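You operate a simulated robot arm through the tools that you are given. There is no shell and no other tool. Be economical: measure what you need, move in short steps, check, and stop when the job is done.

You run a simulated two-armed robot. Do the job below in one go: nothing can be reset, and whatever is moved stays where it is left.

TASK
Raise the roll-up door and send tote two in to its stop.
Fine: selector to DOOR, reset, green button; with the door fully up, selector to 2 and green again. The door ends up.

Only the result counts: the job must be done as asked and must still hold three seconds after the hand-in. Knocking over, shifting, dropping, spilling or breaking anything else fails it.

THE ROBOT
Two 7-joint arms with two-finger parallel grippers on one trunk, on a base that drives. Base frame: it is fixed to the floor where the robot stands at the start and does not move with it; the origin is under the middle of the robot, x ahead of it, y to its left, z up. Units: mm, degrees, N and s.
The left shoulder is at the start at [-109, 119, 729], the right one opposite. With the tool pointing down near the work surface each hand reaches from about 100 to 360 mm from the robot's upright axis, wherever it stands, measured 20 degrees to its own side. Places, roughly: blue button [800, 0, 1300]; door bar [2300, -900, 800]; green button [800, 0, 1200]; isolator [300, 2600, 800]; selector [800, 0, 1100]; tote one [1600, 1400, 1100]; tote two [2100, -200, 1100]. Payload 3.43 kg a hand.
The TCP of each hand is the grasp point between the finger pads, 30 mm short of the fingertips. In the tool frame z runs along the fingers and y along their closing line. Largest opening 94 mm; finger width 28, thickness 10; the body of the gripper, 50 by 96 mm, starts 55 mm behind the TCP.
Orientation is told as [roll, pitch, yaw] about the base's x, y, z axes, in that order, counted from this pose: with the fingers straight down and closing along the base's y, the tool's x points along the base's -x, its y along +y and its z along -z.

THE INTERFACE
- The arms move only by the tool jog_arm. It takes "left_moves", "right_moves" or both (then of equal length, played together; a hand with none holds still); each is a list of rows, each a list of 7 numbers: the shift along the tool's x, y, z in mm, then the turn, a rotation vector about the tool's x, y, z in degrees, then the closure, from 0 (fully open) to 1 (shut). In form: [[dx, dy, dz, ax, ay, az, fingers], ...]. A call has 1 to 20 rows; each row shifts and turns the commanded pose from where the row before left it, along the tool's axes as they then stand. Rows are played at 5 a second. More than 50 mm and 8.6 degrees between two rows, or a gripper value outside its range, and nothing of the call is played. Where a pose cannot be reached the arm comes as near as it can. A force on the tool above 40 N (or 10 N above the force at the start of the call, whichever is more), or a blocked arm, ends the call early, and 0.2 s more pass. The fingers move at their own pace (about 153 mm/s each) and stop on an object; they squeeze with about 45 N. The grip force told is the motor's: it shows also when the fingers shut on nothing. Time passes only in rows, and 0.2 s behind the last, so rows that do not move let the fingers close. It gives the time, the measured TCP pose, the force on the tool (base axes), the opening and the grip force at its end, in the units of the frame above (readings bear some noise), with the torque about the TCP (base axes, N m) and any sound that the robot's microphone picked up.
- Cameras (640 x 400 px; columns grow to the right, rows downward): "scene" is now at [54.5, -0.8, 1452.9]; the picture's right is [-0.01, -1.00, 0.00], its down [-0.58, 0.01, -0.81] and it looks along [0.81, -0.01, -0.58] (base axes); focal length 249 px, centre (320, 200). "left" rides on the left gripper at [76, -14, -102] in its tool frame; the picture's right is [0.18, 0.98, 0.00], its down [-0.75, 0.14, -0.64] and it looks along [-0.63, 0.12, 0.77] (tool axes); focal length 243 px, centre (320, 200). "right" rides on the right gripper at [76, 14, -102] in its tool frame; the picture's right is [-0.18, 0.98, 0.00], its down [-0.75, -0.14, -0.64] and it looks along [-0.63, -0.12, 0.77] (tool axes); focal length 243 px, centre (320, 200).
- grab_frame(camera): a new picture of that camera. No time passes.
- raise_lower(by): slides the trunk up (or, below 0, down) by that many mm; the arms and the scene camera ride with it, the base frame stays. It gives what a move gives, with no picture.
- base_move(legs): drives the robot by 1 to 6 legs, each [ahead, left, turn to the left] in mm, mm and degrees, along the robot's own axes; the way and the turn of a leg run together, so that a leg with both is an arc; at most 1500 mm and 180 degrees a leg. The arms and the cameras ride along, it lands a little off, and it stops where it bumps. It gives what a move gives.
- head_to(pan, tilt): turns the head with the scene camera to pan (to the left, within 143 degrees either way) and tilt (down, from -29 to 69), counted from straight ahead of the robot. It gives what a move gives.
- measure_at(camera, pixels): for up to 12 pixels [column, row] of the newest picture of that camera ("zoom" is the newest enlarged one), the place [x, y, z] in the base frame of the surface seen there, good to about 3 mm. No time passes.
- inspect(camera, box): a new picture of the part [left, top, right, bottom] of that camera's present view, enlarged. No time passes.
- job_done(): hands the job in; it is judged then, once.

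Keep the steps short. Do not move on a guess: measure, check each grasp and each placing, and mend mistakes. In all there are 80 turns and 58 pictures (those below and enlarged ones count). Leave the grippers open and the arms clear of the work at the hand-in unless told otherwise, and finish with a single line.

The tools are called after "Emit:" as name(argument=value, ...) on one line, values as JSON. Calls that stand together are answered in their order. jog_arm: Moves the arms, as the interface text tells. Its arguments: {"type":"object","properties":{"left_moves":{"type":"array"},"right_moves":{"type":"array"}},"required":[]} The other tools are called the same way: raise_lower (by) slides the trunk up or down; base_move (legs) drives the base; head_to (pan, tilt) turns the head that bears the scene camera; grab_frame (camera) takes a picture; measure_at (camera, pixels) gives the place of the surface under pixels of a picture; inspect (camera, box) takes an enlarged picture of a part of a camera's view; job_done () hands the job in.

At the start:

```text
t: 0.0
left_tcp_pos: [414.4, 117.3, 1000.2]
left_ee_rot: [0.0, 0.0, -0.1]
left_wrist_force: [0.1, 0.0, 0.2]
left_ft_torque: [0.01, 0.02, 0.02]
left_opening: 94.0
left_gripper_force: 0.1
right_tcp_pos: [326.7, -162.4, 1000.3]
right_ee_rot: [0.1, 0.0, -0.1]
right_wrist_force: [0.6, -0.9, 0.0]
right_ft_torque: [-0.02, 0.0, -0.01]
right_opening: 94.1
right_gripper_force: 0.1
trunk travel left (down, up): [-150.0, 185.0]
robot x, y, heading: [3.2, 1.3, 0.1]
head pan, tilt: [-0.6, 35.5]
```

scene: 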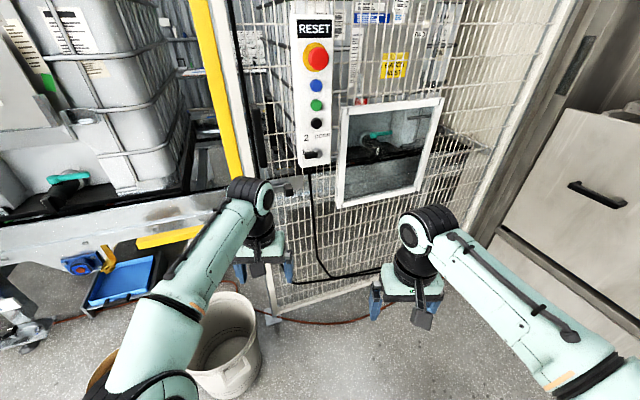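
right: 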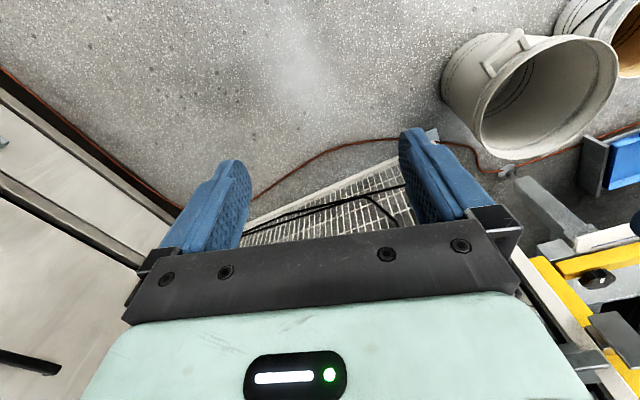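
left: 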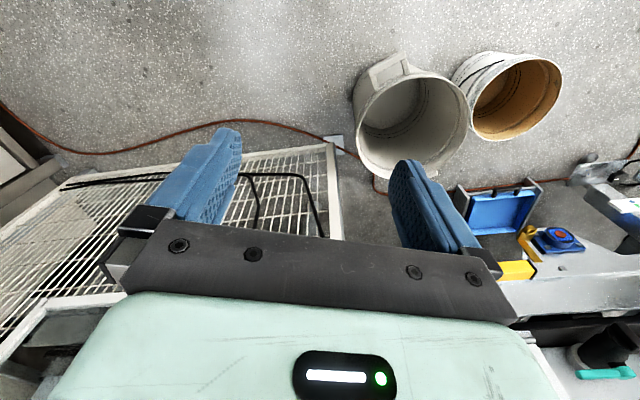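

I see the control panel at about columns 290-330, rows 15-165. I'll enlarge it to read its labels.

Emit:
inspect(camera="scene", box=[270, 5, 370, 185])

Emit:
inspect(camera="scene", box=[280, 90, 360, 170])

Emit:
measure_at(camera="scene", pixels=[[316, 57], [317, 86], [317, 104], [317, 123], [311, 154], [300, 60], [300, 150], [326, 150], [350, 110], [435, 105], [412, 185], [345, 200]])

```text
2.22 times, centred on (320, 95) of scene
```

zoom: 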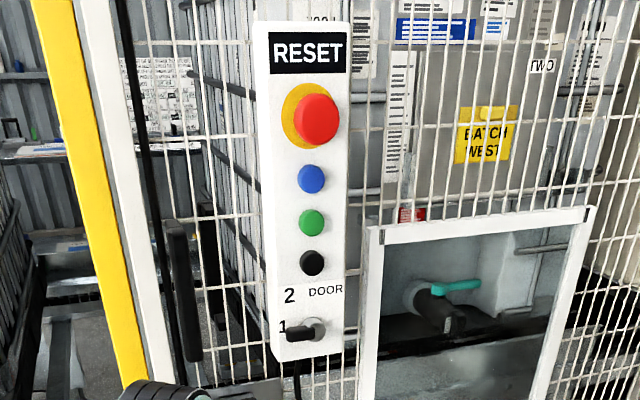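

```text
5.00 times, centred on (320, 130) of scene
```

zoom: 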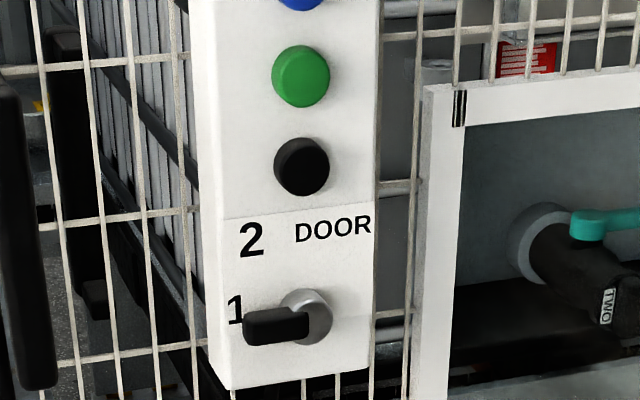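

```text
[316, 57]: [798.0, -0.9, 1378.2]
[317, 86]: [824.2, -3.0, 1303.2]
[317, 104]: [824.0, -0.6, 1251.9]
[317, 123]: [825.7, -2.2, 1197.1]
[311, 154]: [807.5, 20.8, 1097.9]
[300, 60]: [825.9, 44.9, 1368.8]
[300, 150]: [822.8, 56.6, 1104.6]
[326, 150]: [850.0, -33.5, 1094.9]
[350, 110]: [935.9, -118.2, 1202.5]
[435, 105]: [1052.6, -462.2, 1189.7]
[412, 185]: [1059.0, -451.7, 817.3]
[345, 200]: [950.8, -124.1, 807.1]
```

The panel face is turned about 17° to the right of facing me. Selector lever points to 1; buttons are red mushroom, blue, green, black. I'll look up and around to see the door, totes and isolator.

Emit:
head_to(pan=-15, tilt=10)

Emit:
grab_frame(camera="scene")

Emit:
head_to(pan=65, tilt=15)

Emit:
grab_frame(camera="scene")

```text
t: 0.9
left_tcp_pos: [413.6, 116.2, 1000.1]
left_ee_rot: [0.1, 0.0, 0.0]
left_wrist_force: [0.1, -0.3, 0.5]
left_ft_torque: [0.02, -0.02, 0.0]
left_opening: 94.1
left_gripper_force: 0.2
right_tcp_pos: [324.4, -163.0, 1000.7]
right_ee_rot: [-0.1, 0.0, -0.1]
right_wrist_force: [0.5, -0.7, 0.3]
right_ft_torque: [0.0, 0.01, 0.02]
right_opening: 94.0
right_gripper_force: 0.1
trunk travel left (down, up): [-150.0, 185.0]
robot x, y, heading: [0.1, -1.5, 0.0]
head pan, tilt: [-15.0, 10.0]
```

```text
52 pictures are left
```

scene: 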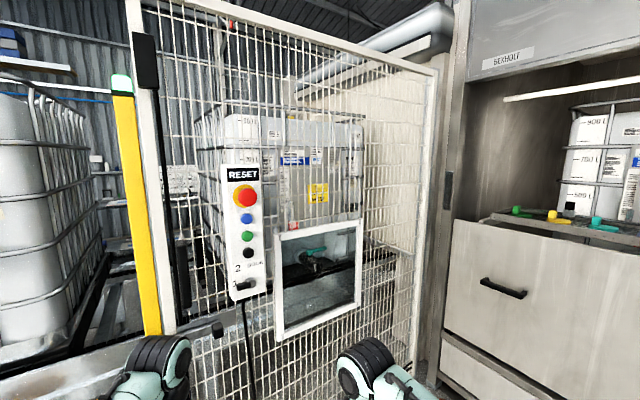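

```text
t: 2.4
left_tcp_pos: [413.2, 116.2, 1000.7]
left_ee_rot: [-0.1, 0.0, -0.1]
left_wrist_force: [0.5, -0.6, 1.0]
left_ft_torque: [-0.02, -0.01, 0.01]
left_opening: 94.0
left_gripper_force: 0.0
right_tcp_pos: [324.8, -162.8, 999.8]
right_ee_rot: [0.0, 0.0, 0.0]
right_wrist_force: [0.2, -0.1, -0.6]
right_ft_torque: [0.02, 0.01, 0.02]
right_opening: 94.2
right_gripper_force: 0.1
trunk travel left (down, up): [-150.0, 185.0]
robot x, y, heading: [1.7, -2.4, -0.2]
head pan, tilt: [65.0, 15.0]
```

```text
51 pictures are left
```

scene: 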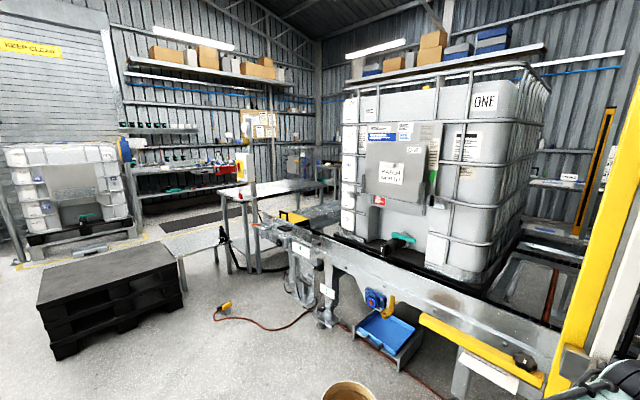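

I'll enlarge the area by the isolator (around 245,150).

Emit:
inspect(camera="scene", box=[200, 90, 330, 330])

Emit:
inspect(camera="scene", box=[220, 110, 300, 190])

Emit:
measure_at(camera="scene", pixels=[[243, 165], [245, 135], [375, 300], [295, 218], [385, 240], [390, 172]])

```text
1.67 times, centred on (265, 210) of scene
```

zoom: 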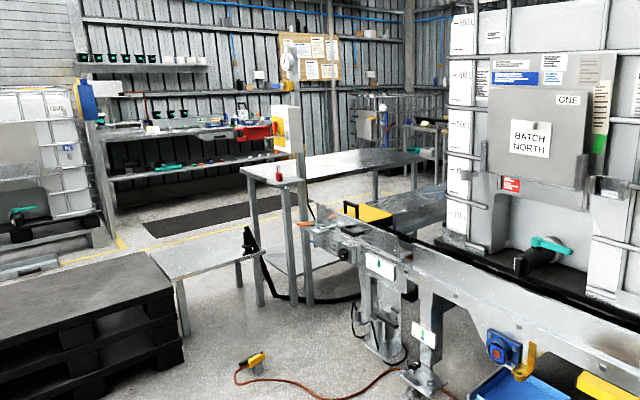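

```text
5.00 times, centred on (260, 150) of scene
```

zoom: 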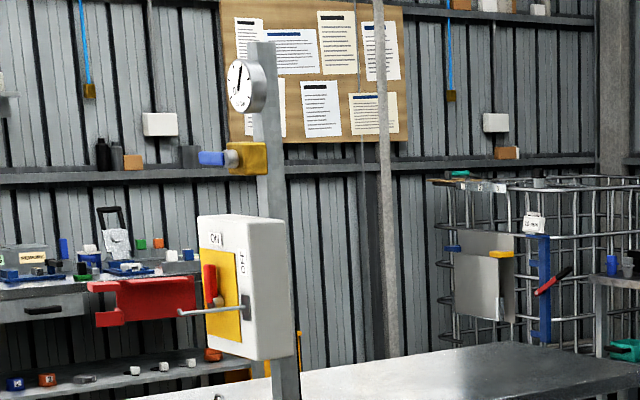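

```text
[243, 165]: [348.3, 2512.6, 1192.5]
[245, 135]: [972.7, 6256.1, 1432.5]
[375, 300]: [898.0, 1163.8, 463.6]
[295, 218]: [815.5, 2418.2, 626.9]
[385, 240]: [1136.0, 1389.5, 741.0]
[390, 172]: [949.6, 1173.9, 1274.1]
```

The isolator's red handle stands at ON and the green lamp on the post is lit. Next I look at the floor in front to know the clearance for driving, and start turning the right hand to point forward (raising it a bit).

Emit:
head_to(pan=5, tilt=50)

Emit:
grab_frame(camera="scene")

Emit:
jog_arm(right_moves=[[-40, 0, -40, 0, 0, 0, 0], [-40, 0, -40, 0, 0, 0, 0], [0, 0, 0, 0, -8.5, 0, 0], [0, 0, 0, 0, -8.5, 0, 0], [0, 0, 0, 0, -8.5, 0, 0], [0, 0, 0, 0, -8.5, 0, 0], [0, 0, 0, 0, -8.5, 0, 0], [0, 0, 0, 0, -8.5, 0, 0], [0, 0, 0, 0, -8.5, 0, 0], [0, 0, 0, 0, -8.5, 0, 0], [0, 0, 0, 0, -8.5, 0, 0], [0, 0, 0, 0, -8.5, 0, 0], [0, 0, 0, 0, -5, 0, 0]])

```text
t: 3.7
left_tcp_pos: [414.1, 115.7, 999.5]
left_ee_rot: [0.0, 0.0, 0.0]
left_wrist_force: [0.0, -0.2, -0.8]
left_ft_torque: [-0.03, 0.0, -0.01]
left_opening: 93.9
left_gripper_force: 0.0
right_tcp_pos: [324.6, -162.4, 1000.1]
right_ee_rot: [0.0, 0.0, 0.0]
right_wrist_force: [0.3, -0.1, 0.0]
right_ft_torque: [0.02, 0.0, -0.02]
right_opening: 93.9
right_gripper_force: 0.0
trunk travel left (down, up): [-150.0, 185.0]
robot x, y, heading: [2.4, -3.1, 0.1]
head pan, tilt: [5.0, 50.0]
```

```text
48 pictures are left
```

scene: 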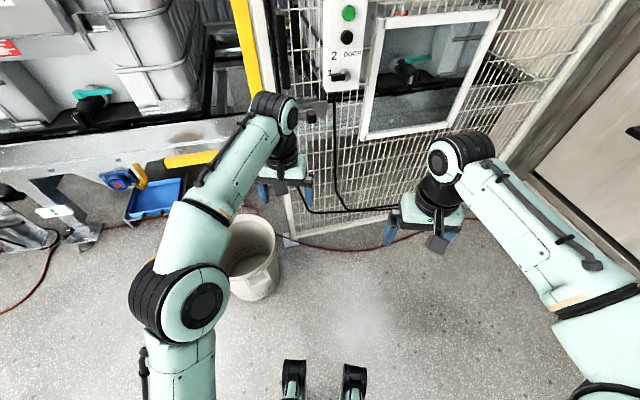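

```text
refused: row 1 steps farther than a row can; nothing moved
```

Row 1 was too long (57 mm); I shorten it. I also measure the bucket (250,240), the other floor things and the fence foot.

Emit:
measure_at(camera="scene", pixels=[[268, 292], [232, 285], [278, 235], [288, 243], [300, 235], [380, 260], [215, 150], [140, 155], [262, 30], [312, 110], [295, 380]])

Emit:
jog_arm(right_moves=[[-30, 0, -30, 0, 0, 0, 0], [-30, 0, -30, 0, 0, 0, 0], [-20, 0, -20, 0, 0, 0, 0], [0, 0, 0, 0, -8.5, 0, 0], [0, 0, 0, 0, -8.5, 0, 0], [0, 0, 0, 0, -8.5, 0, 0], [0, 0, 0, 0, -8.5, 0, 0], [0, 0, 0, 0, -8.5, 0, 0], [0, 0, 0, 0, -8.5, 0, 0], [0, 0, 0, 0, -8.5, 0, 0], [0, 0, 0, 0, -8.5, 0, 0], [0, 0, 0, 0, -8.5, 0, 0], [0, 0, 0, 0, -8.5, 0, 0], [0, 0, 0, 0, -5, 0, 0]])

```text
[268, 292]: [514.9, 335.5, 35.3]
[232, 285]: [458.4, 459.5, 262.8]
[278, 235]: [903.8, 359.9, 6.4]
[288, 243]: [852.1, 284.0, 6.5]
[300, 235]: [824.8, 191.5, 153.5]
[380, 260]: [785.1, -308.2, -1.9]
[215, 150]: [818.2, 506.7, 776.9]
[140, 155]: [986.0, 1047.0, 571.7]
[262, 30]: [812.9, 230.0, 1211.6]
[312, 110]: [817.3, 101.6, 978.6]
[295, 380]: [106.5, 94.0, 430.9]
```

```text
t: 6.7
left_tcp_pos: [413.5, 117.3, 1000.1]
left_ee_rot: [0.0, 0.0, 0.0]
left_wrist_force: [0.3, 0.8, 0.0]
left_ft_torque: [-0.01, -0.03, 0.0]
left_opening: 93.8
left_gripper_force: 0.1
right_tcp_pos: [385.2, -161.3, 1059.4]
right_ee_rot: [152.3, -89.9, -152.2]
right_wrist_force: [0.0, -0.2, 0.5]
right_ft_torque: [0.01, -0.03, -0.03]
right_opening: 93.9
right_gripper_force: 0.0
right hand out of reach, approached as far as the arm can: row 3
trunk travel left (down, up): [-150.0, 185.0]
robot x, y, heading: [0.5, -1.2, -0.2]
head pan, tilt: [5.0, 50.0]
```

Right hand points forward at [385,-161,1059]. Bucket is well left (centre about [600,395]). I raise the trunk 120 mm, pull the left hand back and turn the robot 17° to face the panel squarely.

Emit:
raise_lower(by=120)

Emit:
jog_arm(left_moves=[[30, 0, 0, 0, 0, 0, 0], [30, 0, 0, 0, 0, 0, 0], [30, 0, 0, 0, 0, 0, 0], [30, 0, 0, 0, 0, 0, 0]])

Emit:
base_move(legs=[[0, 0, 17], [0, -144, 0], [130, 0, 0]])

Emit:
head_to(pan=-8, tilt=40)

Emit:
grab_frame(camera="scene")

```text
t: 8.2
left_tcp_pos: [412.8, 116.6, 1120.3]
left_ee_rot: [0.0, -0.1, 0.0]
left_wrist_force: [-0.7, 0.0, -0.1]
left_ft_torque: [0.0, 0.0, 0.01]
left_opening: 93.9
left_gripper_force: 0.1
right_tcp_pos: [383.4, -162.5, 1180.6]
right_ee_rot: [93.3, -89.9, -93.4]
right_wrist_force: [0.2, -0.3, 0.2]
right_ft_torque: [0.02, -0.01, -0.01]
right_opening: 93.9
right_gripper_force: 0.0
trunk travel left (down, up): [-270.0, 65.0]
robot x, y, heading: [0.5, 1.8, 0.2]
head pan, tilt: [5.0, 50.0]
```

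```text
t: 9.2
left_tcp_pos: [293.5, 115.8, 1120.3]
left_ee_rot: [-0.1, -0.1, 0.0]
left_wrist_force: [-0.2, 0.2, 0.1]
left_ft_torque: [-0.01, 0.01, 0.04]
left_opening: 93.7
left_gripper_force: 0.1
right_tcp_pos: [384.8, -162.0, 1180.3]
right_ee_rot: [174.4, -90.0, -174.4]
right_wrist_force: [0.2, -0.5, -0.1]
right_ft_torque: [0.02, -0.01, 0.01]
right_opening: 93.8
right_gripper_force: 0.1
trunk travel left (down, up): [-270.0, 65.0]
robot x, y, heading: [0.4, 0.1, 0.1]
head pan, tilt: [5.0, 50.0]
```

```text
t: 13.0
left_tcp_pos: [413.5, 95.8, 1120.6]
left_ee_rot: [0.0, 0.1, 16.8]
left_wrist_force: [0.6, -0.3, -0.5]
left_ft_torque: [0.01, 0.0, -0.01]
left_opening: 94.0
left_gripper_force: 0.1
right_tcp_pos: [582.5, -143.9, 1179.7]
right_ee_rot: [75.5, -90.0, -58.7]
right_wrist_force: [0.5, -0.4, 0.3]
right_ft_torque: [0.01, 0.02, 0.01]
right_opening: 94.0
right_gripper_force: 0.1
trunk travel left (down, up): [-270.0, 65.0]
robot x, y, heading: [165.2, -98.0, 16.8]
head pan, tilt: [5.0, 50.0]
```

```text
t: 13.7
left_tcp_pos: [413.6, 97.0, 1119.9]
left_ee_rot: [0.0, 0.0, 16.7]
left_wrist_force: [-0.5, 0.2, 0.7]
left_ft_torque: [0.01, -0.02, 0.0]
left_opening: 94.2
left_gripper_force: 0.0
right_tcp_pos: [580.9, -143.3, 1180.2]
right_ee_rot: [141.2, -90.0, -124.1]
right_wrist_force: [-0.1, -0.4, 0.3]
right_ft_torque: [-0.03, 0.02, 0.0]
right_opening: 93.8
right_gripper_force: 0.0
trunk travel left (down, up): [-270.0, 65.0]
robot x, y, heading: [168.2, -101.3, 17.0]
head pan, tilt: [-8.0, 40.0]
```

```text
47 pictures are left
```

scene: 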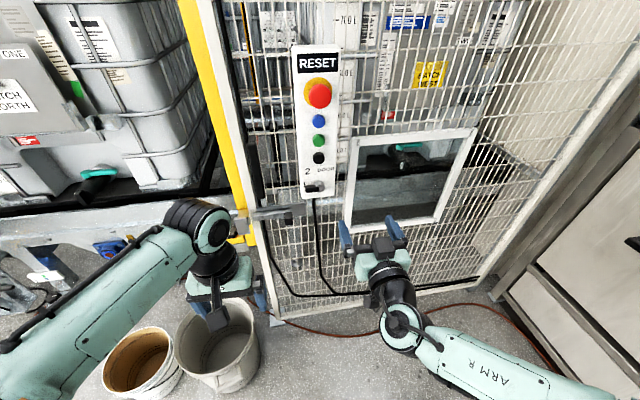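

I enlarge the lower panel (about 315,165) and measure the selector and buttons.

Emit:
inspect(camera="scene", box=[280, 110, 360, 210])

Emit:
measure_at(camera="zoom", pixels=[[317, 44], [318, 119], [318, 193], [334, 306], [296, 312], [280, 314], [310, 310], [258, 290], [350, 320], [300, 230], [265, 130], [360, 130]])

```text
4.00 times, centred on (320, 160) of scene
```

zoom: 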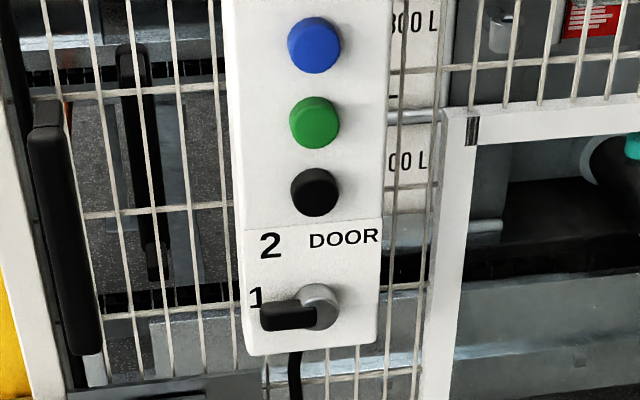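

```text
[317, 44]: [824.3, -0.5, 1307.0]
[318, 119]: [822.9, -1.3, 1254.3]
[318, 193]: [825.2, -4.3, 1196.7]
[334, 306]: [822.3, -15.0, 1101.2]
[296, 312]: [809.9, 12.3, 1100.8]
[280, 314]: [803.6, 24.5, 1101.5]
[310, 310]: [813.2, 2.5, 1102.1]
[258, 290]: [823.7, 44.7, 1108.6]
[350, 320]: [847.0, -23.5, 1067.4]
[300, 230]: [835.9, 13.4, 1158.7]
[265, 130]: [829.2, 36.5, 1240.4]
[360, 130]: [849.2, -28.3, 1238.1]
```

Selector axis sits at about [839,4,1100] on the face, lever pointing left to 1, its outer part about 28 mm proud. Plan: straddle the lever with the fingers like a fork and turn it. I drive 140 mm ahead, then set the right hand in front of the lever, rolled so that the fingers lie above and below it.

Emit:
base_move(legs=[[140, 0, 0]])

Emit:
jog_arm(right_moves=[[20, 24, 0, 0, 0, 0, 0], [20, 24, 0, 0, 0, 0, 0], [20, 24, 0, 0, 0, 0, 0], [20, 24, 0, 0, 0, 0, 0], [0, 0, 0, 0, 0, -8.5, 0.3], [0, 0, 0, 0, 0, -8.5, 0.4], [0, 0, 0, 0, 0, -8.5, 0.4], [0, 0, 0, 0, 0, -8.5, 0.4], [0, 0, 0, 0, 0, -8.5, 0.4], [0, 0, 0, 0, 0, -8.5, 0.4], [0, 0, 0, 0, 0, -8.5, 0.4], [0, 0, 0, 0, 0, -8.5, 0.4], [0, 0, 0, 0, 0, -8.5, 0.4], [0, 0, 0, 0, 0, -8.5, 0.4], [0, 0, 0, 0, 0, -5, 0.4]])

Emit:
grab_frame(camera="scene")

Emit:
grab_frame(camera="right")

```text
t: 15.1
left_tcp_pos: [549.4, 138.1, 1120.8]
left_ee_rot: [0.0, -0.1, 17.0]
left_wrist_force: [0.0, 0.2, -0.3]
left_ft_torque: [-0.01, 0.04, 0.04]
left_opening: 94.1
left_gripper_force: 0.0
right_tcp_pos: [717.4, -101.9, 1180.5]
right_ee_rot: [92.6, -90.0, -75.7]
right_wrist_force: [0.6, 0.4, -0.8]
right_ft_torque: [0.0, 0.06, 0.0]
right_opening: 94.1
right_gripper_force: 0.1
trunk travel left (down, up): [-270.0, 65.0]
robot x, y, heading: [298.9, -60.0, 17.0]
head pan, tilt: [-8.0, 40.0]
```

```text
t: 18.3
left_tcp_pos: [549.4, 138.8, 1121.2]
left_ee_rot: [0.0, 0.1, 16.9]
left_wrist_force: [-0.1, -0.2, 0.5]
left_ft_torque: [0.02, -0.01, 0.02]
left_opening: 94.2
left_gripper_force: 0.1
right_tcp_pos: [689.1, -10.4, 1101.3]
right_ee_rot: [-90.1, 0.1, 106.9]
right_wrist_force: [-0.8, 1.1, 0.1]
right_ft_torque: [0.01, 0.0, 0.02]
right_opening: 56.2
right_gripper_force: 0.0
trunk travel left (down, up): [-270.0, 65.0]
robot x, y, heading: [299.0, -60.7, 17.1]
head pan, tilt: [-8.0, 40.0]
```

```text
45 pictures are left
```

scene: 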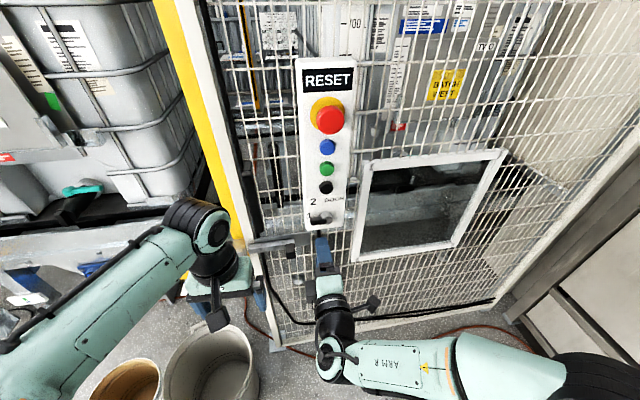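

```text
44 pictures are left
```

right: 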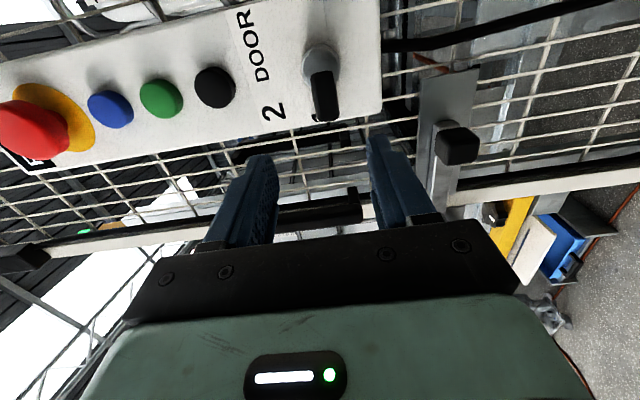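

The wrist camera sees the selector clearly (lever 325,95). I enlarge it and measure.

Emit:
inspect(camera="right", box=[230, 20, 390, 140])

Emit:
measure_at(camera="zoom", pixels=[[350, 220], [355, 295], [383, 360], [350, 360], [395, 240], [360, 150], [300, 170], [420, 180], [165, 345], [140, 200], [110, 110], [500, 250]])

Emit:
measure_at(camera="right", pixels=[[457, 140], [440, 100], [435, 190], [256, 160], [380, 145]])

```text
3.33 times, centred on (310, 80) of right
```

zoom: 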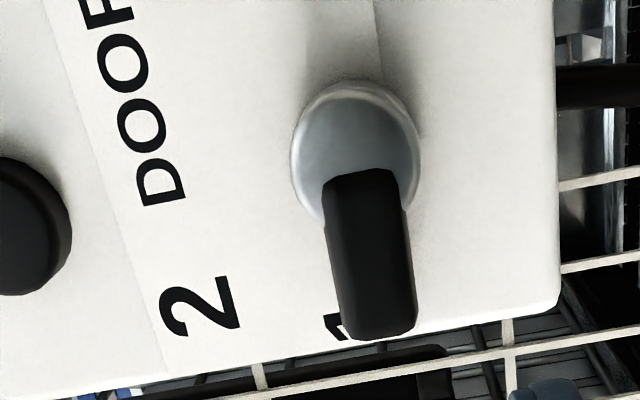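

```text
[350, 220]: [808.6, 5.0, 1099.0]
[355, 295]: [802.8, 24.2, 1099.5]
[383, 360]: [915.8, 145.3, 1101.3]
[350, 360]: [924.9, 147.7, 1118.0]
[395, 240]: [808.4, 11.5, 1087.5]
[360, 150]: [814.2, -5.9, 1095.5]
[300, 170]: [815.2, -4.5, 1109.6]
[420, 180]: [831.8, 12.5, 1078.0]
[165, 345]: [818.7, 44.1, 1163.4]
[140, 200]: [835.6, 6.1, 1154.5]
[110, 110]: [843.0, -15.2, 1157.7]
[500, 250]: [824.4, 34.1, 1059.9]
```

```text
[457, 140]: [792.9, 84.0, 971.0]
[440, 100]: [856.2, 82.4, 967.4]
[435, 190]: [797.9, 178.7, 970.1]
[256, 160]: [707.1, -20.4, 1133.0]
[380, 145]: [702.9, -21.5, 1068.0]
```

Lever: centre height ≈1095, 19 mm wide, tip 40 mm left of the axis [837,2,1096], front 26 mm off the face. Hand must go 103 mm forward, 5 down, 3 right. I go in and leave the fingers open at 56 mm.

Emit:
jog_arm(right_moves=[[3.4, 5.3, 20, 0, 0, 0, 0.4], [0, 0, 25, 0, 0, 0, 0.4], [0, 0, 25, 0, 0, 0, 0.4], [0, 0, 18, 0, 0, 0, 0.4], [0, 0, 15, 0, 0, 0, 0.4]])

Emit:
grab_frame(camera="right")

```text
t: 19.5
left_tcp_pos: [550.0, 138.5, 1120.8]
left_ee_rot: [-0.1, 0.2, 17.0]
left_wrist_force: [-0.3, 0.1, 0.4]
left_ft_torque: [0.0, 0.03, -0.03]
left_opening: 94.0
left_gripper_force: 0.0
right_tcp_pos: [788.1, 16.5, 1094.3]
right_ee_rot: [-90.0, 0.0, 106.9]
right_wrist_force: [0.4, -0.1, -0.1]
right_ft_torque: [-0.03, -0.01, -0.03]
right_opening: 56.3
right_gripper_force: 0.1
trunk travel left (down, up): [-270.0, 65.0]
robot x, y, heading: [302.2, -56.4, 17.0]
head pan, tilt: [-8.0, 40.0]
```

```text
42 pictures are left
```

right: 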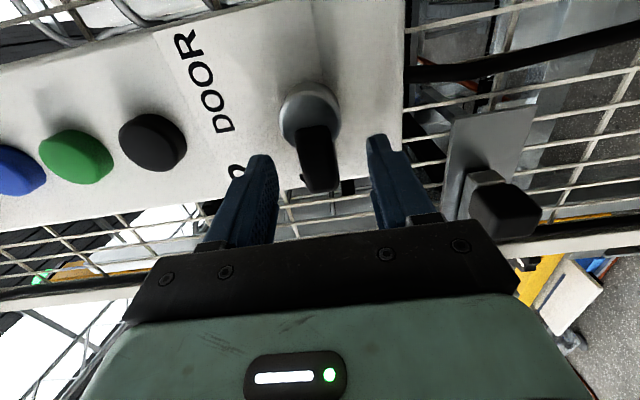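

The lever sits well between the fingers, no force. I close the fork to about 24 mm around it.

Emit:
jog_arm(right_moves=[[0, 0, 0, 0, 0, 0, 0.6], [0, 0, 0, 0, 0, 0, 0.74], [0, 0, 0, 0, 0, 0, 0.74]])

Emit:
grab_frame(camera="right")

```text
t: 20.3
left_tcp_pos: [547.9, 138.1, 1120.7]
left_ee_rot: [0.0, 0.0, 16.9]
left_wrist_force: [0.2, -0.2, -0.4]
left_ft_torque: [0.03, -0.02, 0.01]
left_opening: 93.8
left_gripper_force: 0.0
right_tcp_pos: [786.1, 15.9, 1095.3]
right_ee_rot: [-90.0, -0.1, 106.8]
right_wrist_force: [0.1, 0.5, -0.3]
right_ft_torque: [-0.02, -0.03, -0.02]
right_opening: 24.3
right_gripper_force: 0.0
trunk travel left (down, up): [-270.0, 65.0]
robot x, y, heading: [299.6, -55.9, 16.9]
head pan, tilt: [-8.0, 40.0]
```

```text
41 pictures are left
```

right: 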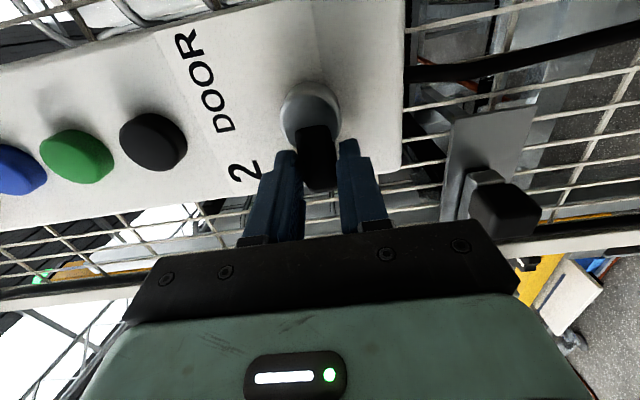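

The fork sits evenly round the lever. I swing it 48° clockwise around the selector axis (towards 2) and read the forces.

Emit:
jog_arm(right_moves=[[0.27, -3.9, 0, 0, 0, 8, 0.74], [0.27, -3.9, 0, 0, 0, 8, 0.74], [0.27, -3.9, 0, 0, 0, 8, 0.74], [0.27, -3.9, 0, 0, 0, 8, 0.74], [0.27, -3.9, 0, 0, 0, 8, 0.74], [0.27, -3.9, 0, 0, 0, 8, 0.74]])

Emit:
grab_frame(camera="right")

```text
t: 21.7
left_tcp_pos: [548.9, 138.3, 1121.4]
left_ee_rot: [0.0, 0.0, 16.8]
left_wrist_force: [0.1, -0.1, 0.3]
left_ft_torque: [-0.01, 0.03, -0.02]
left_opening: 93.9
left_gripper_force: 0.0
right_tcp_pos: [790.9, 6.3, 1115.1]
right_ee_rot: [-90.2, -48.2, 106.9]
right_wrist_force: [0.4, -0.6, 0.5]
right_ft_torque: [0.05, -0.01, -0.02]
right_opening: 25.2
right_gripper_force: 0.7
trunk travel left (down, up): [-270.0, 65.0]
robot x, y, heading: [298.6, -57.9, 16.5]
head pan, tilt: [-8.0, 40.0]
```

```text
40 pictures are left
```

right: 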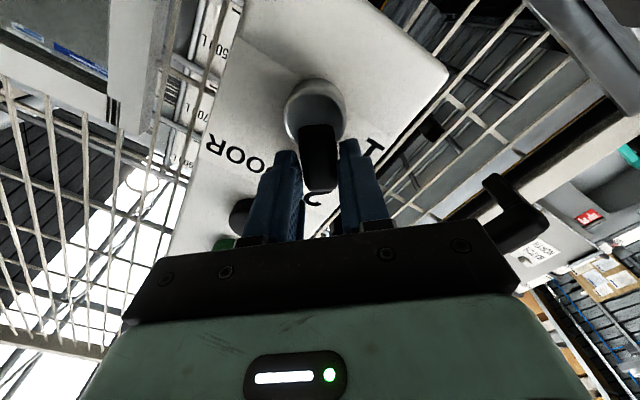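

The lever followed and points at 2, nearly no force. I swing another 48° towards DOOR.

Emit:
jog_arm(right_moves=[[0.27, -3.9, 0, 0, 0, 8, 0.74], [0.27, -3.9, 0, 0, 0, 8, 0.74], [0.27, -3.9, 0, 0, 0, 8, 0.74], [0.27, -3.9, 0, 0, 0, 8, 0.74], [0.27, -3.9, 0, 0, 0, 8, 0.74], [0.27, -3.9, 0, 0, 0, 8, 0.74]])

Emit:
grab_frame(camera="right")

```text
t: 23.1
left_tcp_pos: [547.8, 140.1, 1120.8]
left_ee_rot: [0.0, 0.1, 16.8]
left_wrist_force: [-0.2, 0.0, -0.9]
left_ft_torque: [0.03, 0.0, 0.02]
left_opening: 94.0
left_gripper_force: 0.2
right_tcp_pos: [800.1, -14.1, 1124.0]
right_ee_rot: [90.8, -83.8, -74.1]
right_wrist_force: [-0.3, -0.1, 0.6]
right_ft_torque: [0.07, 0.02, 0.01]
right_opening: 25.7
right_gripper_force: 1.6
trunk travel left (down, up): [-270.0, 65.0]
robot x, y, heading: [302.1, -56.6, 16.9]
head pan, tilt: [-8.0, 40.0]
```

```text
39 pictures are left
```

right: 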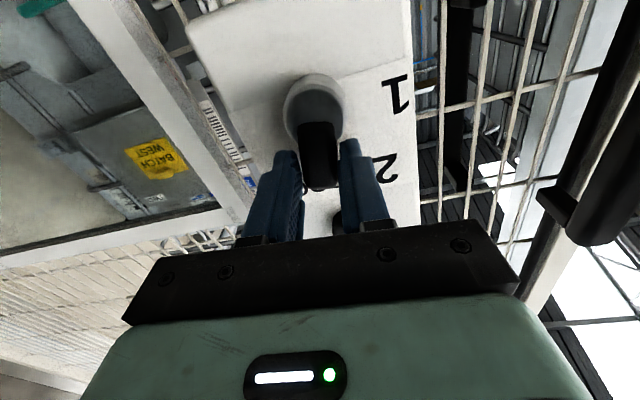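

The lever now points about straight up. I back the hand off to see where it rests relative to the DOOR mark.

Emit:
jog_arm(right_moves=[[0, 0, 0, 0, 0, 0, 0.6], [0, 0, -25, 0, 0, 0, 0.5], [0, 0, -45, 0, 0, 0, 0.4], [0, 0, -30, 0, 0, 0, 0.4]])

Emit:
inspect(camera="right", box=[230, 40, 430, 200])

Emit:
inspect(camera="scene", box=[280, 130, 380, 240])

```text
t: 24.1
left_tcp_pos: [547.6, 137.9, 1120.8]
left_ee_rot: [-0.1, 0.1, 16.8]
left_wrist_force: [0.2, -0.2, 0.4]
left_ft_torque: [0.01, 0.02, 0.02]
left_opening: 94.1
left_gripper_force: 0.1
right_tcp_pos: [704.5, -39.3, 1122.0]
right_ee_rot: [90.4, -83.9, -73.6]
right_wrist_force: [0.2, 0.3, 0.2]
right_ft_torque: [-0.04, 0.01, 0.01]
right_opening: 56.8
right_gripper_force: 0.1
trunk travel left (down, up): [-270.0, 65.0]
robot x, y, heading: [298.3, -57.2, 16.8]
head pan, tilt: [-8.0, 40.0]
```

```text
2.50 times, centred on (330, 120) of right
```

zoom: 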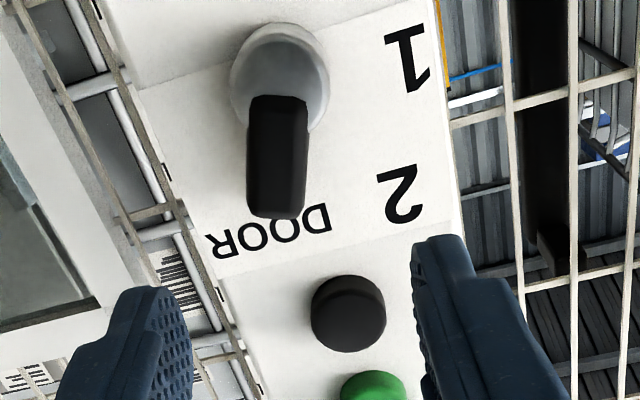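

```text
3.64 times, centred on (330, 185) of scene
```

zoom: 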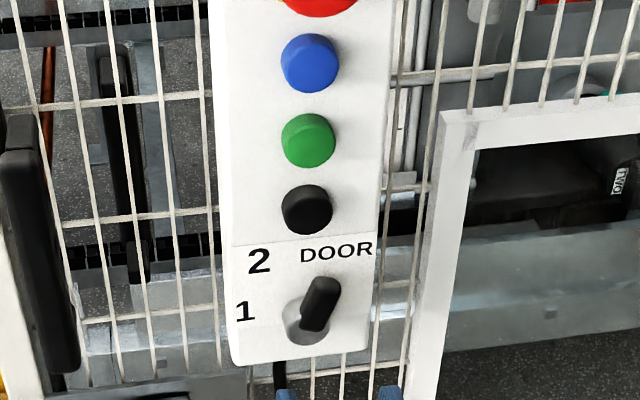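

The lever appears to point at the DOOR lettering. I measure base and tip of the lever and the label in this picture.

Emit:
measure_at(camera="zoom", pixels=[[311, 318], [325, 285], [318, 302], [337, 253], [310, 256], [360, 250], [259, 261], [246, 311], [295, 330], [308, 140], [306, 60], [306, 208]])

```text
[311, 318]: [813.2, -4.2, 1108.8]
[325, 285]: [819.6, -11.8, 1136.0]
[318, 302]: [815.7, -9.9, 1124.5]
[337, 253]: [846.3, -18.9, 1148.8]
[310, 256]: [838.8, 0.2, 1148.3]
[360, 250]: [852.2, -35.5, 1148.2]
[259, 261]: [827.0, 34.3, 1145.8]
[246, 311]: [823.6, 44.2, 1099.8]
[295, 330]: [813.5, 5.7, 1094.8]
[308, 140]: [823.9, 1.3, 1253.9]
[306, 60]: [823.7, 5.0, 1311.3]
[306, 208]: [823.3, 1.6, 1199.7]
```

The lever points about 15-18° right of vertical, at DOOR (label 23°). Now reset = blue button at [824,0,1306]. I raise the trunk 60, shut the right fingers, level the roll and bring the fingertips in front of the blue button, 50 mm off.

Emit:
raise_lower(by=60)

Emit:
jog_arm(right_moves=[[0, 0, 0, 0, 0, -6, 1], [-42, 0, 0, 0, 0, 0, 1], [-42, 2, 0, 0, 0, 0, 1], [-40, 0, 0, 0, 0, 0, 1], [0, 0, 30, 0, 0, 0, 1], [0, 0, 20, 0, 0, 0, 1]])

Emit:
grab_frame(camera="right")

```text
t: 25.1
left_tcp_pos: [547.9, 137.2, 1179.7]
left_ee_rot: [0.0, -0.1, 16.9]
left_wrist_force: [0.3, -1.4, -0.5]
left_ft_torque: [0.01, -0.03, -0.01]
left_opening: 93.9
left_gripper_force: 0.1
right_tcp_pos: [701.6, -43.2, 1182.4]
right_ee_rot: [90.3, -84.0, -73.4]
right_wrist_force: [1.3, -0.6, -1.3]
right_ft_torque: [0.0, 0.0, -0.03]
right_opening: 56.4
right_gripper_force: 0.1
trunk travel left (down, up): [-330.0, 5.0]
robot x, y, heading: [303.6, -58.7, 17.0]
head pan, tilt: [-8.0, 40.0]
```

```text
t: 26.5
left_tcp_pos: [548.9, 138.1, 1180.7]
left_ee_rot: [0.0, 0.0, 16.9]
left_wrist_force: [0.2, -1.4, 0.1]
left_ft_torque: [-0.01, 0.02, -0.03]
left_opening: 94.0
left_gripper_force: 0.1
right_tcp_pos: [749.6, -25.3, 1308.5]
right_ee_rot: [120.0, -90.0, -103.1]
right_wrist_force: [-0.2, -0.5, -0.1]
right_ft_torque: [-0.04, 0.0, 0.03]
right_opening: 0.0
right_gripper_force: 33.0
trunk travel left (down, up): [-330.0, 5.0]
robot x, y, heading: [298.2, -58.7, 16.9]
head pan, tilt: [-8.0, 40.0]
```

```text
36 pictures are left
```

right: 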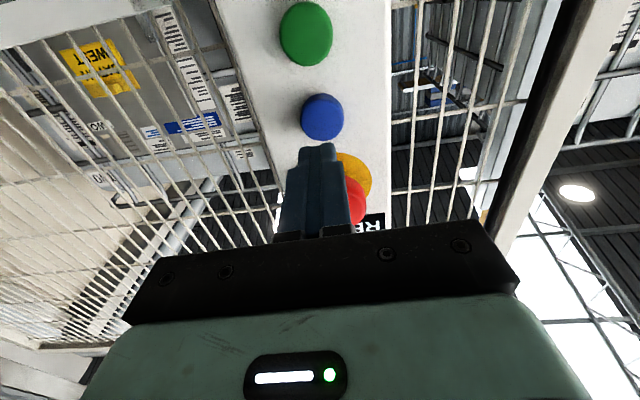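

Fingertips stand 61 mm off the face, level with the blue button. I go forward 43 mm, then press in 2 mm steps to about 6 mm past contact.

Emit:
jog_arm(right_moves=[[0, 2, 20, 0, 0, 0, 1], [0, 0, 20, 0, 0, 0, 1], [0, 0, 3, 0, 0, 0, 1], [0, 0, 2, 0, 0, 0, 1], [0, 0, 2, 0, 0, 0, 1], [0, 0, 2, 0, 0, 0, 1], [0, 0, 2, 0, 0, 0, 1]])

Emit:
grab_frame(camera="scene")

```text
t: 28.1
left_tcp_pos: [548.8, 137.7, 1181.4]
left_ee_rot: [-0.1, 0.0, 16.9]
left_wrist_force: [-0.9, 0.3, 0.2]
left_ft_torque: [0.01, -0.04, -0.04]
left_opening: 94.4
left_gripper_force: 0.1
right_tcp_pos: [798.7, -9.1, 1306.9]
right_ee_rot: [110.5, -90.0, -93.6]
right_wrist_force: [-2.7, -0.8, 0.2]
right_ft_torque: [-0.01, 0.02, -0.02]
right_opening: 0.2
right_gripper_force: 33.4
trunk travel left (down, up): [-330.0, 5.0]
robot x, y, heading: [300.9, -59.6, 16.9]
head pan, tilt: [-8.0, 40.0]
heard: click
```

```text
35 pictures are left
```

scene: 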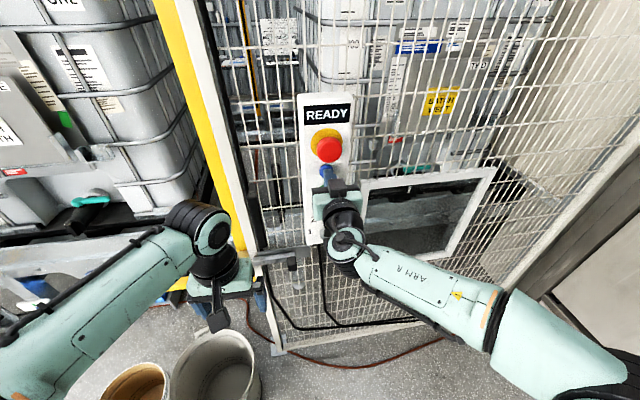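

A click, and the display now reads READY. I back off 30 mm, go 53 mm down to the green button and press it the same way.

Emit:
jog_arm(right_moves=[[0, 0, -30, 0, 0, 0, 1], [27, 0, 0, 0, 0, 0, 1], [26, 0, 0, 0, 0, 0, 1], [0, 0, 22, 0, 0, 0, 1], [0, 0, 2, 0, 0, 0, 1], [0, 0, 2, 0, 0, 0, 1], [0, 0, 2, 0, 0, 0, 1], [0, 0, 2, 0, 0, 0, 1]])

Emit:
grab_frame(camera="scene")

```text
t: 29.9
left_tcp_pos: [547.6, 137.1, 1180.6]
left_ee_rot: [0.0, 0.0, 16.9]
left_wrist_force: [-0.7, -0.2, 0.5]
left_ft_torque: [-0.02, -0.04, 0.0]
left_opening: 94.0
left_gripper_force: 0.0
right_tcp_pos: [796.0, -8.7, 1254.6]
right_ee_rot: [155.1, -90.1, -138.2]
right_wrist_force: [-1.8, -0.1, 0.3]
right_ft_torque: [-0.04, 0.02, 0.04]
right_opening: 0.0
right_gripper_force: 33.1
trunk travel left (down, up): [-330.0, 5.0]
robot x, y, heading: [300.2, -56.3, 16.9]
head pan, tilt: [-8.0, 40.0]
```

```text
34 pictures are left
```

scene: 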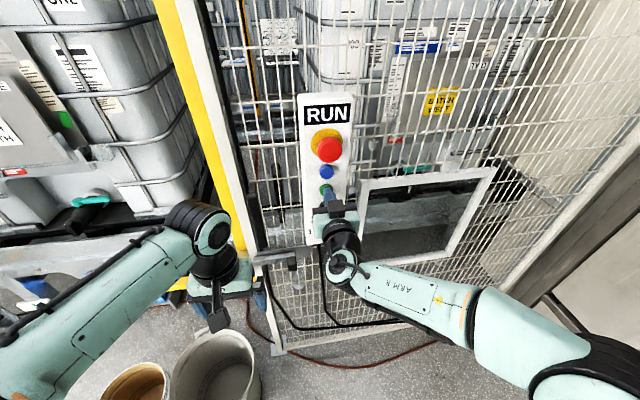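

Display reads RUN. I keep the hand still and turn the head to watch the door.

Emit:
head_to(pan=-45, tilt=10)

Emit:
grab_frame(camera="scene")

```text
t: 30.9
left_tcp_pos: [549.2, 137.8, 1180.4]
left_ee_rot: [0.1, 0.0, 17.0]
left_wrist_force: [0.3, 0.3, 0.6]
left_ft_torque: [-0.01, 0.0, 0.01]
left_opening: 94.0
left_gripper_force: 0.1
right_tcp_pos: [797.6, -9.4, 1254.3]
right_ee_rot: [153.8, -90.1, -137.0]
right_wrist_force: [-2.5, -0.3, 0.0]
right_ft_torque: [0.03, 0.03, 0.03]
right_opening: 0.1
right_gripper_force: 33.1
trunk travel left (down, up): [-330.0, 5.0]
robot x, y, heading: [299.7, -56.9, 17.0]
head pan, tilt: [-45.0, 10.0]
```

```text
33 pictures are left
```

scene: 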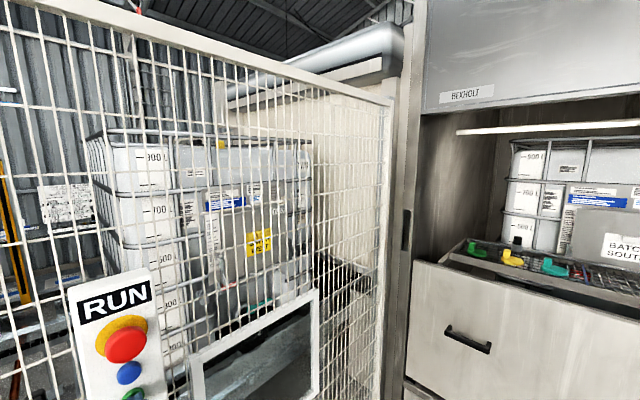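

The whitish slatted curtain under the roller drum (about 330,170) looks like the roll-up door. I enlarge it.

Emit:
inspect(camera="scene", box=[220, 20, 420, 390])

Emit:
measure_at(camera="scene", pixels=[[340, 275], [330, 180], [335, 230], [345, 120], [370, 50], [345, 255], [352, 290]])

```text
1.08 times, centred on (320, 205) of scene (not enlarged: the box is as wide or as high as the picture)
```

zoom: 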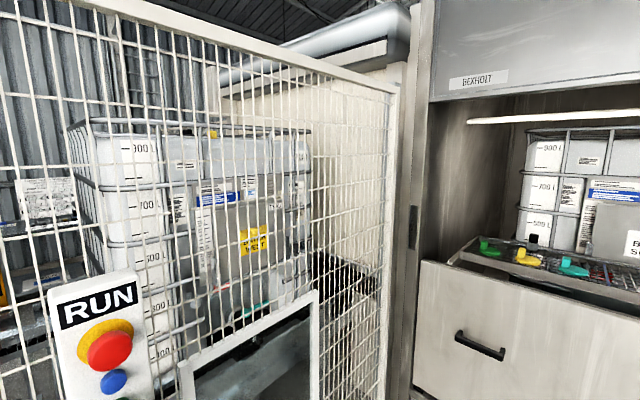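

```text
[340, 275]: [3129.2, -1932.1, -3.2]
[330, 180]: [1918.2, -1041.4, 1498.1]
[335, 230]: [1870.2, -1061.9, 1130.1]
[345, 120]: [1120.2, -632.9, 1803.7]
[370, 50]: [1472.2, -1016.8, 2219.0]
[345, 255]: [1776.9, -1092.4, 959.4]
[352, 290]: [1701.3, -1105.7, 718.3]
```

Below the curtain I see through to the floor, so it seems to be rising. I hold still 3 s and look again.

Emit:
jog_arm(right_moves=[[0, 0, 0, 0, 0, 0, 1], [0, 0, 0, 0, 0, 0, 1], [0, 0, 0, 0, 0, 0, 1], [0, 0, 0, 0, 0, 0, 1], [0, 0, 0, 0, 0, 0, 1], [0, 0, 0, 0, 0, 0, 1], [0, 0, 0, 0, 0, 0, 1], [0, 0, 0, 0, 0, 0, 1], [0, 0, 0, 0, 0, 0, 1], [0, 0, 0, 0, 0, 0, 1], [0, 0, 0, 0, 0, 0, 1], [0, 0, 0, 0, 0, 0, 1], [0, 0, 0, 0, 0, 0, 1], [0, 0, 0, 0, 0, 0, 1]])

Emit:
grab_frame(camera="scene")

```text
t: 33.9
left_tcp_pos: [548.3, 138.2, 1180.2]
left_ee_rot: [0.0, -0.1, 16.9]
left_wrist_force: [0.6, 0.2, -0.1]
left_ft_torque: [-0.03, -0.02, -0.03]
left_opening: 94.3
left_gripper_force: 0.1
right_tcp_pos: [795.4, -9.6, 1254.7]
right_ee_rot: [152.1, -90.1, -135.3]
right_wrist_force: [-1.6, -0.8, 0.0]
right_ft_torque: [0.01, 0.03, 0.02]
right_opening: 0.0
right_gripper_force: 33.1
trunk travel left (down, up): [-330.0, 5.0]
robot x, y, heading: [299.1, -58.7, 17.1]
head pan, tilt: [-45.0, 10.0]
```

```text
31 pictures are left
```

scene: 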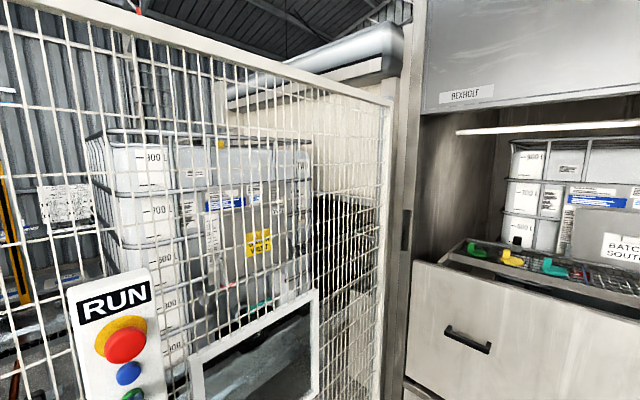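

The curtain is rising (bottom now row ~195). I keep still and wait 4 s more, twice.

Emit:
jog_arm(right_moves=[[0, 0, 0, 0, 0, 0, 1], [0, 0, 0, 0, 0, 0, 1], [0, 0, 0, 0, 0, 0, 1], [0, 0, 0, 0, 0, 0, 1], [0, 0, 0, 0, 0, 0, 1], [0, 0, 0, 0, 0, 0, 1], [0, 0, 0, 0, 0, 0, 1], [0, 0, 0, 0, 0, 0, 1], [0, 0, 0, 0, 0, 0, 1], [0, 0, 0, 0, 0, 0, 1], [0, 0, 0, 0, 0, 0, 1], [0, 0, 0, 0, 0, 0, 1], [0, 0, 0, 0, 0, 0, 1], [0, 0, 0, 0, 0, 0, 1], [0, 0, 0, 0, 0, 0, 1], [0, 0, 0, 0, 0, 0, 1], [0, 0, 0, 0, 0, 0, 1], [0, 0, 0, 0, 0, 0, 1], [0, 0, 0, 0, 0, 0, 1], [0, 0, 0, 0, 0, 0, 1]])

Emit:
jog_arm(right_moves=[[0, 0, 0, 0, 0, 0, 1], [0, 0, 0, 0, 0, 0, 1], [0, 0, 0, 0, 0, 0, 1], [0, 0, 0, 0, 0, 0, 1], [0, 0, 0, 0, 0, 0, 1], [0, 0, 0, 0, 0, 0, 1], [0, 0, 0, 0, 0, 0, 1], [0, 0, 0, 0, 0, 0, 1], [0, 0, 0, 0, 0, 0, 1], [0, 0, 0, 0, 0, 0, 1], [0, 0, 0, 0, 0, 0, 1], [0, 0, 0, 0, 0, 0, 1], [0, 0, 0, 0, 0, 0, 1], [0, 0, 0, 0, 0, 0, 1], [0, 0, 0, 0, 0, 0, 1], [0, 0, 0, 0, 0, 0, 1], [0, 0, 0, 0, 0, 0, 1], [0, 0, 0, 0, 0, 0, 1], [0, 0, 0, 0, 0, 0, 1], [0, 0, 0, 0, 0, 0, 1]])

Emit:
grab_frame(camera="scene")

```text
t: 38.1
left_tcp_pos: [548.9, 137.3, 1179.2]
left_ee_rot: [0.0, 0.1, 16.9]
left_wrist_force: [0.9, 0.1, -0.7]
left_ft_torque: [0.02, -0.01, -0.02]
left_opening: 94.0
left_gripper_force: 0.1
right_tcp_pos: [796.3, -10.1, 1254.3]
right_ee_rot: [151.6, -90.0, -134.7]
right_wrist_force: [-2.6, -0.7, 0.0]
right_ft_torque: [-0.02, 0.03, 0.04]
right_opening: 0.0
right_gripper_force: 33.0
trunk travel left (down, up): [-330.0, 5.0]
robot x, y, heading: [304.5, -58.0, 16.9]
head pan, tilt: [-45.0, 10.0]
```

```text
t: 42.3
left_tcp_pos: [547.8, 138.0, 1180.9]
left_ee_rot: [0.0, 0.0, 16.9]
left_wrist_force: [-0.4, -0.9, -0.2]
left_ft_torque: [0.01, -0.02, -0.03]
left_opening: 93.9
left_gripper_force: 0.0
right_tcp_pos: [796.3, -9.3, 1254.2]
right_ee_rot: [153.5, -90.0, -136.7]
right_wrist_force: [-1.9, -0.3, -0.6]
right_ft_torque: [-0.02, 0.0, 0.01]
right_opening: 0.3
right_gripper_force: 33.6
trunk travel left (down, up): [-330.0, 5.0]
robot x, y, heading: [297.5, -57.6, 17.0]
head pan, tilt: [-45.0, 10.0]
```

```text
30 pictures are left
```

scene: 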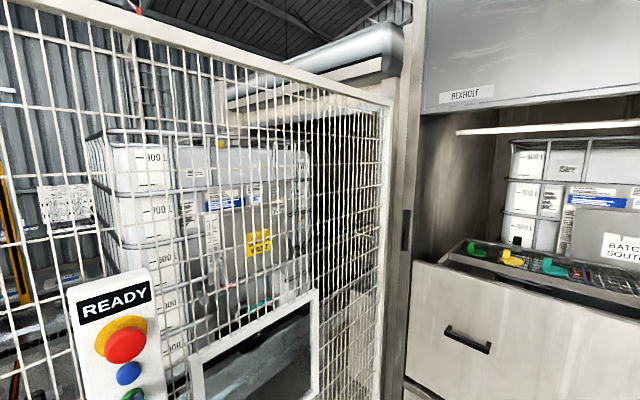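

Display returned to READY and the curtain's bottom is near row 110. I enlarge to check it's fully up.

Emit:
inspect(camera="scene", box=[210, 60, 410, 190])

Emit:
measure_at(camera="zoom", pixels=[[300, 150], [400, 140], [460, 150], [330, 120], [445, 175], [360, 170], [180, 125]])

```text
3.08 times, centred on (310, 125) of scene
```

zoom: 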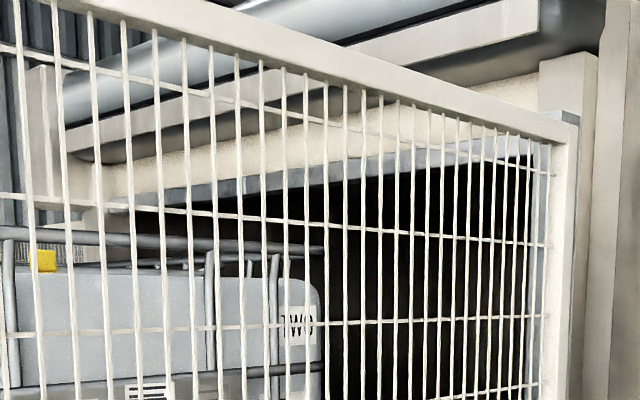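

```text
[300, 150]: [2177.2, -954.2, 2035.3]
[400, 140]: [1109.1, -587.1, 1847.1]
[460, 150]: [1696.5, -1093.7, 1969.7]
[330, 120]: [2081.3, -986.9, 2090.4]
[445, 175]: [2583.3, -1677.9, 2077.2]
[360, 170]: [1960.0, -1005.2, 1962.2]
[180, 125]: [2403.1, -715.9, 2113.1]
```

Bottom bar is at about z 1960-2000, just under its box: up, control READY. Now selector to 2: I back off, go down to the lever with open fingers rolled 16° to match it.

Emit:
jog_arm(right_moves=[[0, 0, -30, 0, 0, 0, 1], [0, 0, -45, 0, 0, 0, 1], [0, 0, -20, 0, 0, 0, 1], [44, -3, 0, 0, 0, 0, 0.4], [44, -3, 0, 0, 0, 0, 0.4], [43, -2.6, 0, 0, 0, 0, 0.4], [0, 0, 0, 0, 0, 8, 0.4], [0, 0, 0, 0, 0, 8, 0.4]])

Emit:
head_to(pan=-8, tilt=40)

Emit:
grab_frame(camera="right")

Emit:
grab_frame(camera="scene")

```text
t: 44.1
left_tcp_pos: [548.2, 139.3, 1180.7]
left_ee_rot: [0.0, 0.0, 16.9]
left_wrist_force: [0.6, 0.4, 0.2]
left_ft_torque: [0.0, 0.01, -0.01]
left_opening: 93.7
left_gripper_force: 0.1
right_tcp_pos: [720.9, -37.7, 1127.4]
right_ee_rot: [90.1, -74.0, -73.2]
right_wrist_force: [-0.7, -0.3, -0.3]
right_ft_torque: [0.0, -0.02, 0.0]
right_opening: 56.4
right_gripper_force: 0.1
right hand out of reach, approached as far as the arm can: row 6
trunk travel left (down, up): [-330.0, 5.0]
robot x, y, heading: [299.7, -60.1, 17.1]
head pan, tilt: [-45.0, 10.0]
```

```text
t: 45.1
left_tcp_pos: [549.3, 139.9, 1180.6]
left_ee_rot: [-0.1, -0.1, 16.9]
left_wrist_force: [0.1, 0.7, 0.6]
left_ft_torque: [0.01, -0.01, 0.01]
left_opening: 93.9
left_gripper_force: 0.1
right_tcp_pos: [719.4, -38.8, 1127.8]
right_ee_rot: [90.1, -73.9, -73.2]
right_wrist_force: [-0.1, 0.6, -0.8]
right_ft_torque: [0.0, 0.01, 0.0]
right_opening: 56.2
right_gripper_force: 0.1
trunk travel left (down, up): [-330.0, 5.0]
robot x, y, heading: [304.0, -60.8, 16.8]
head pan, tilt: [-8.0, 40.0]
```

```text
28 pictures are left
```

right: 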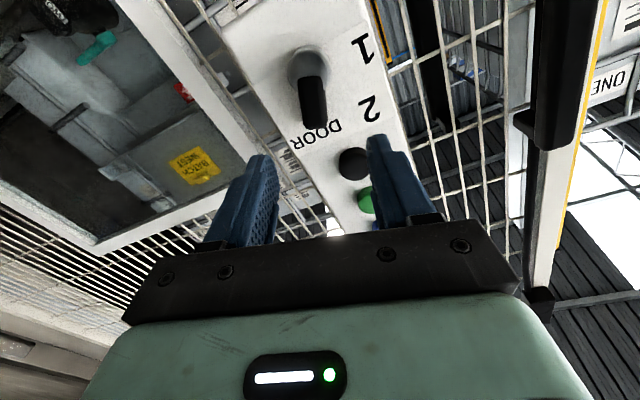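

```text
27 pictures are left
```

scene: 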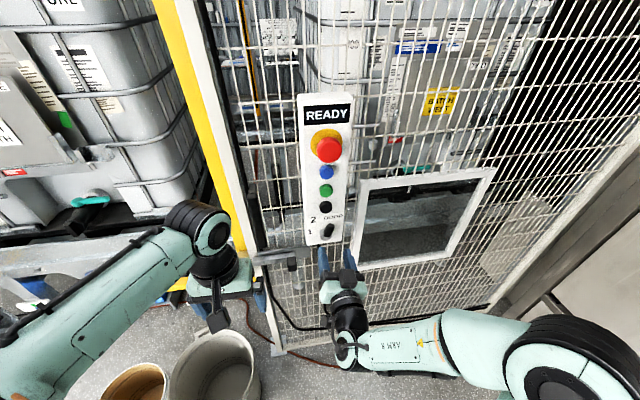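

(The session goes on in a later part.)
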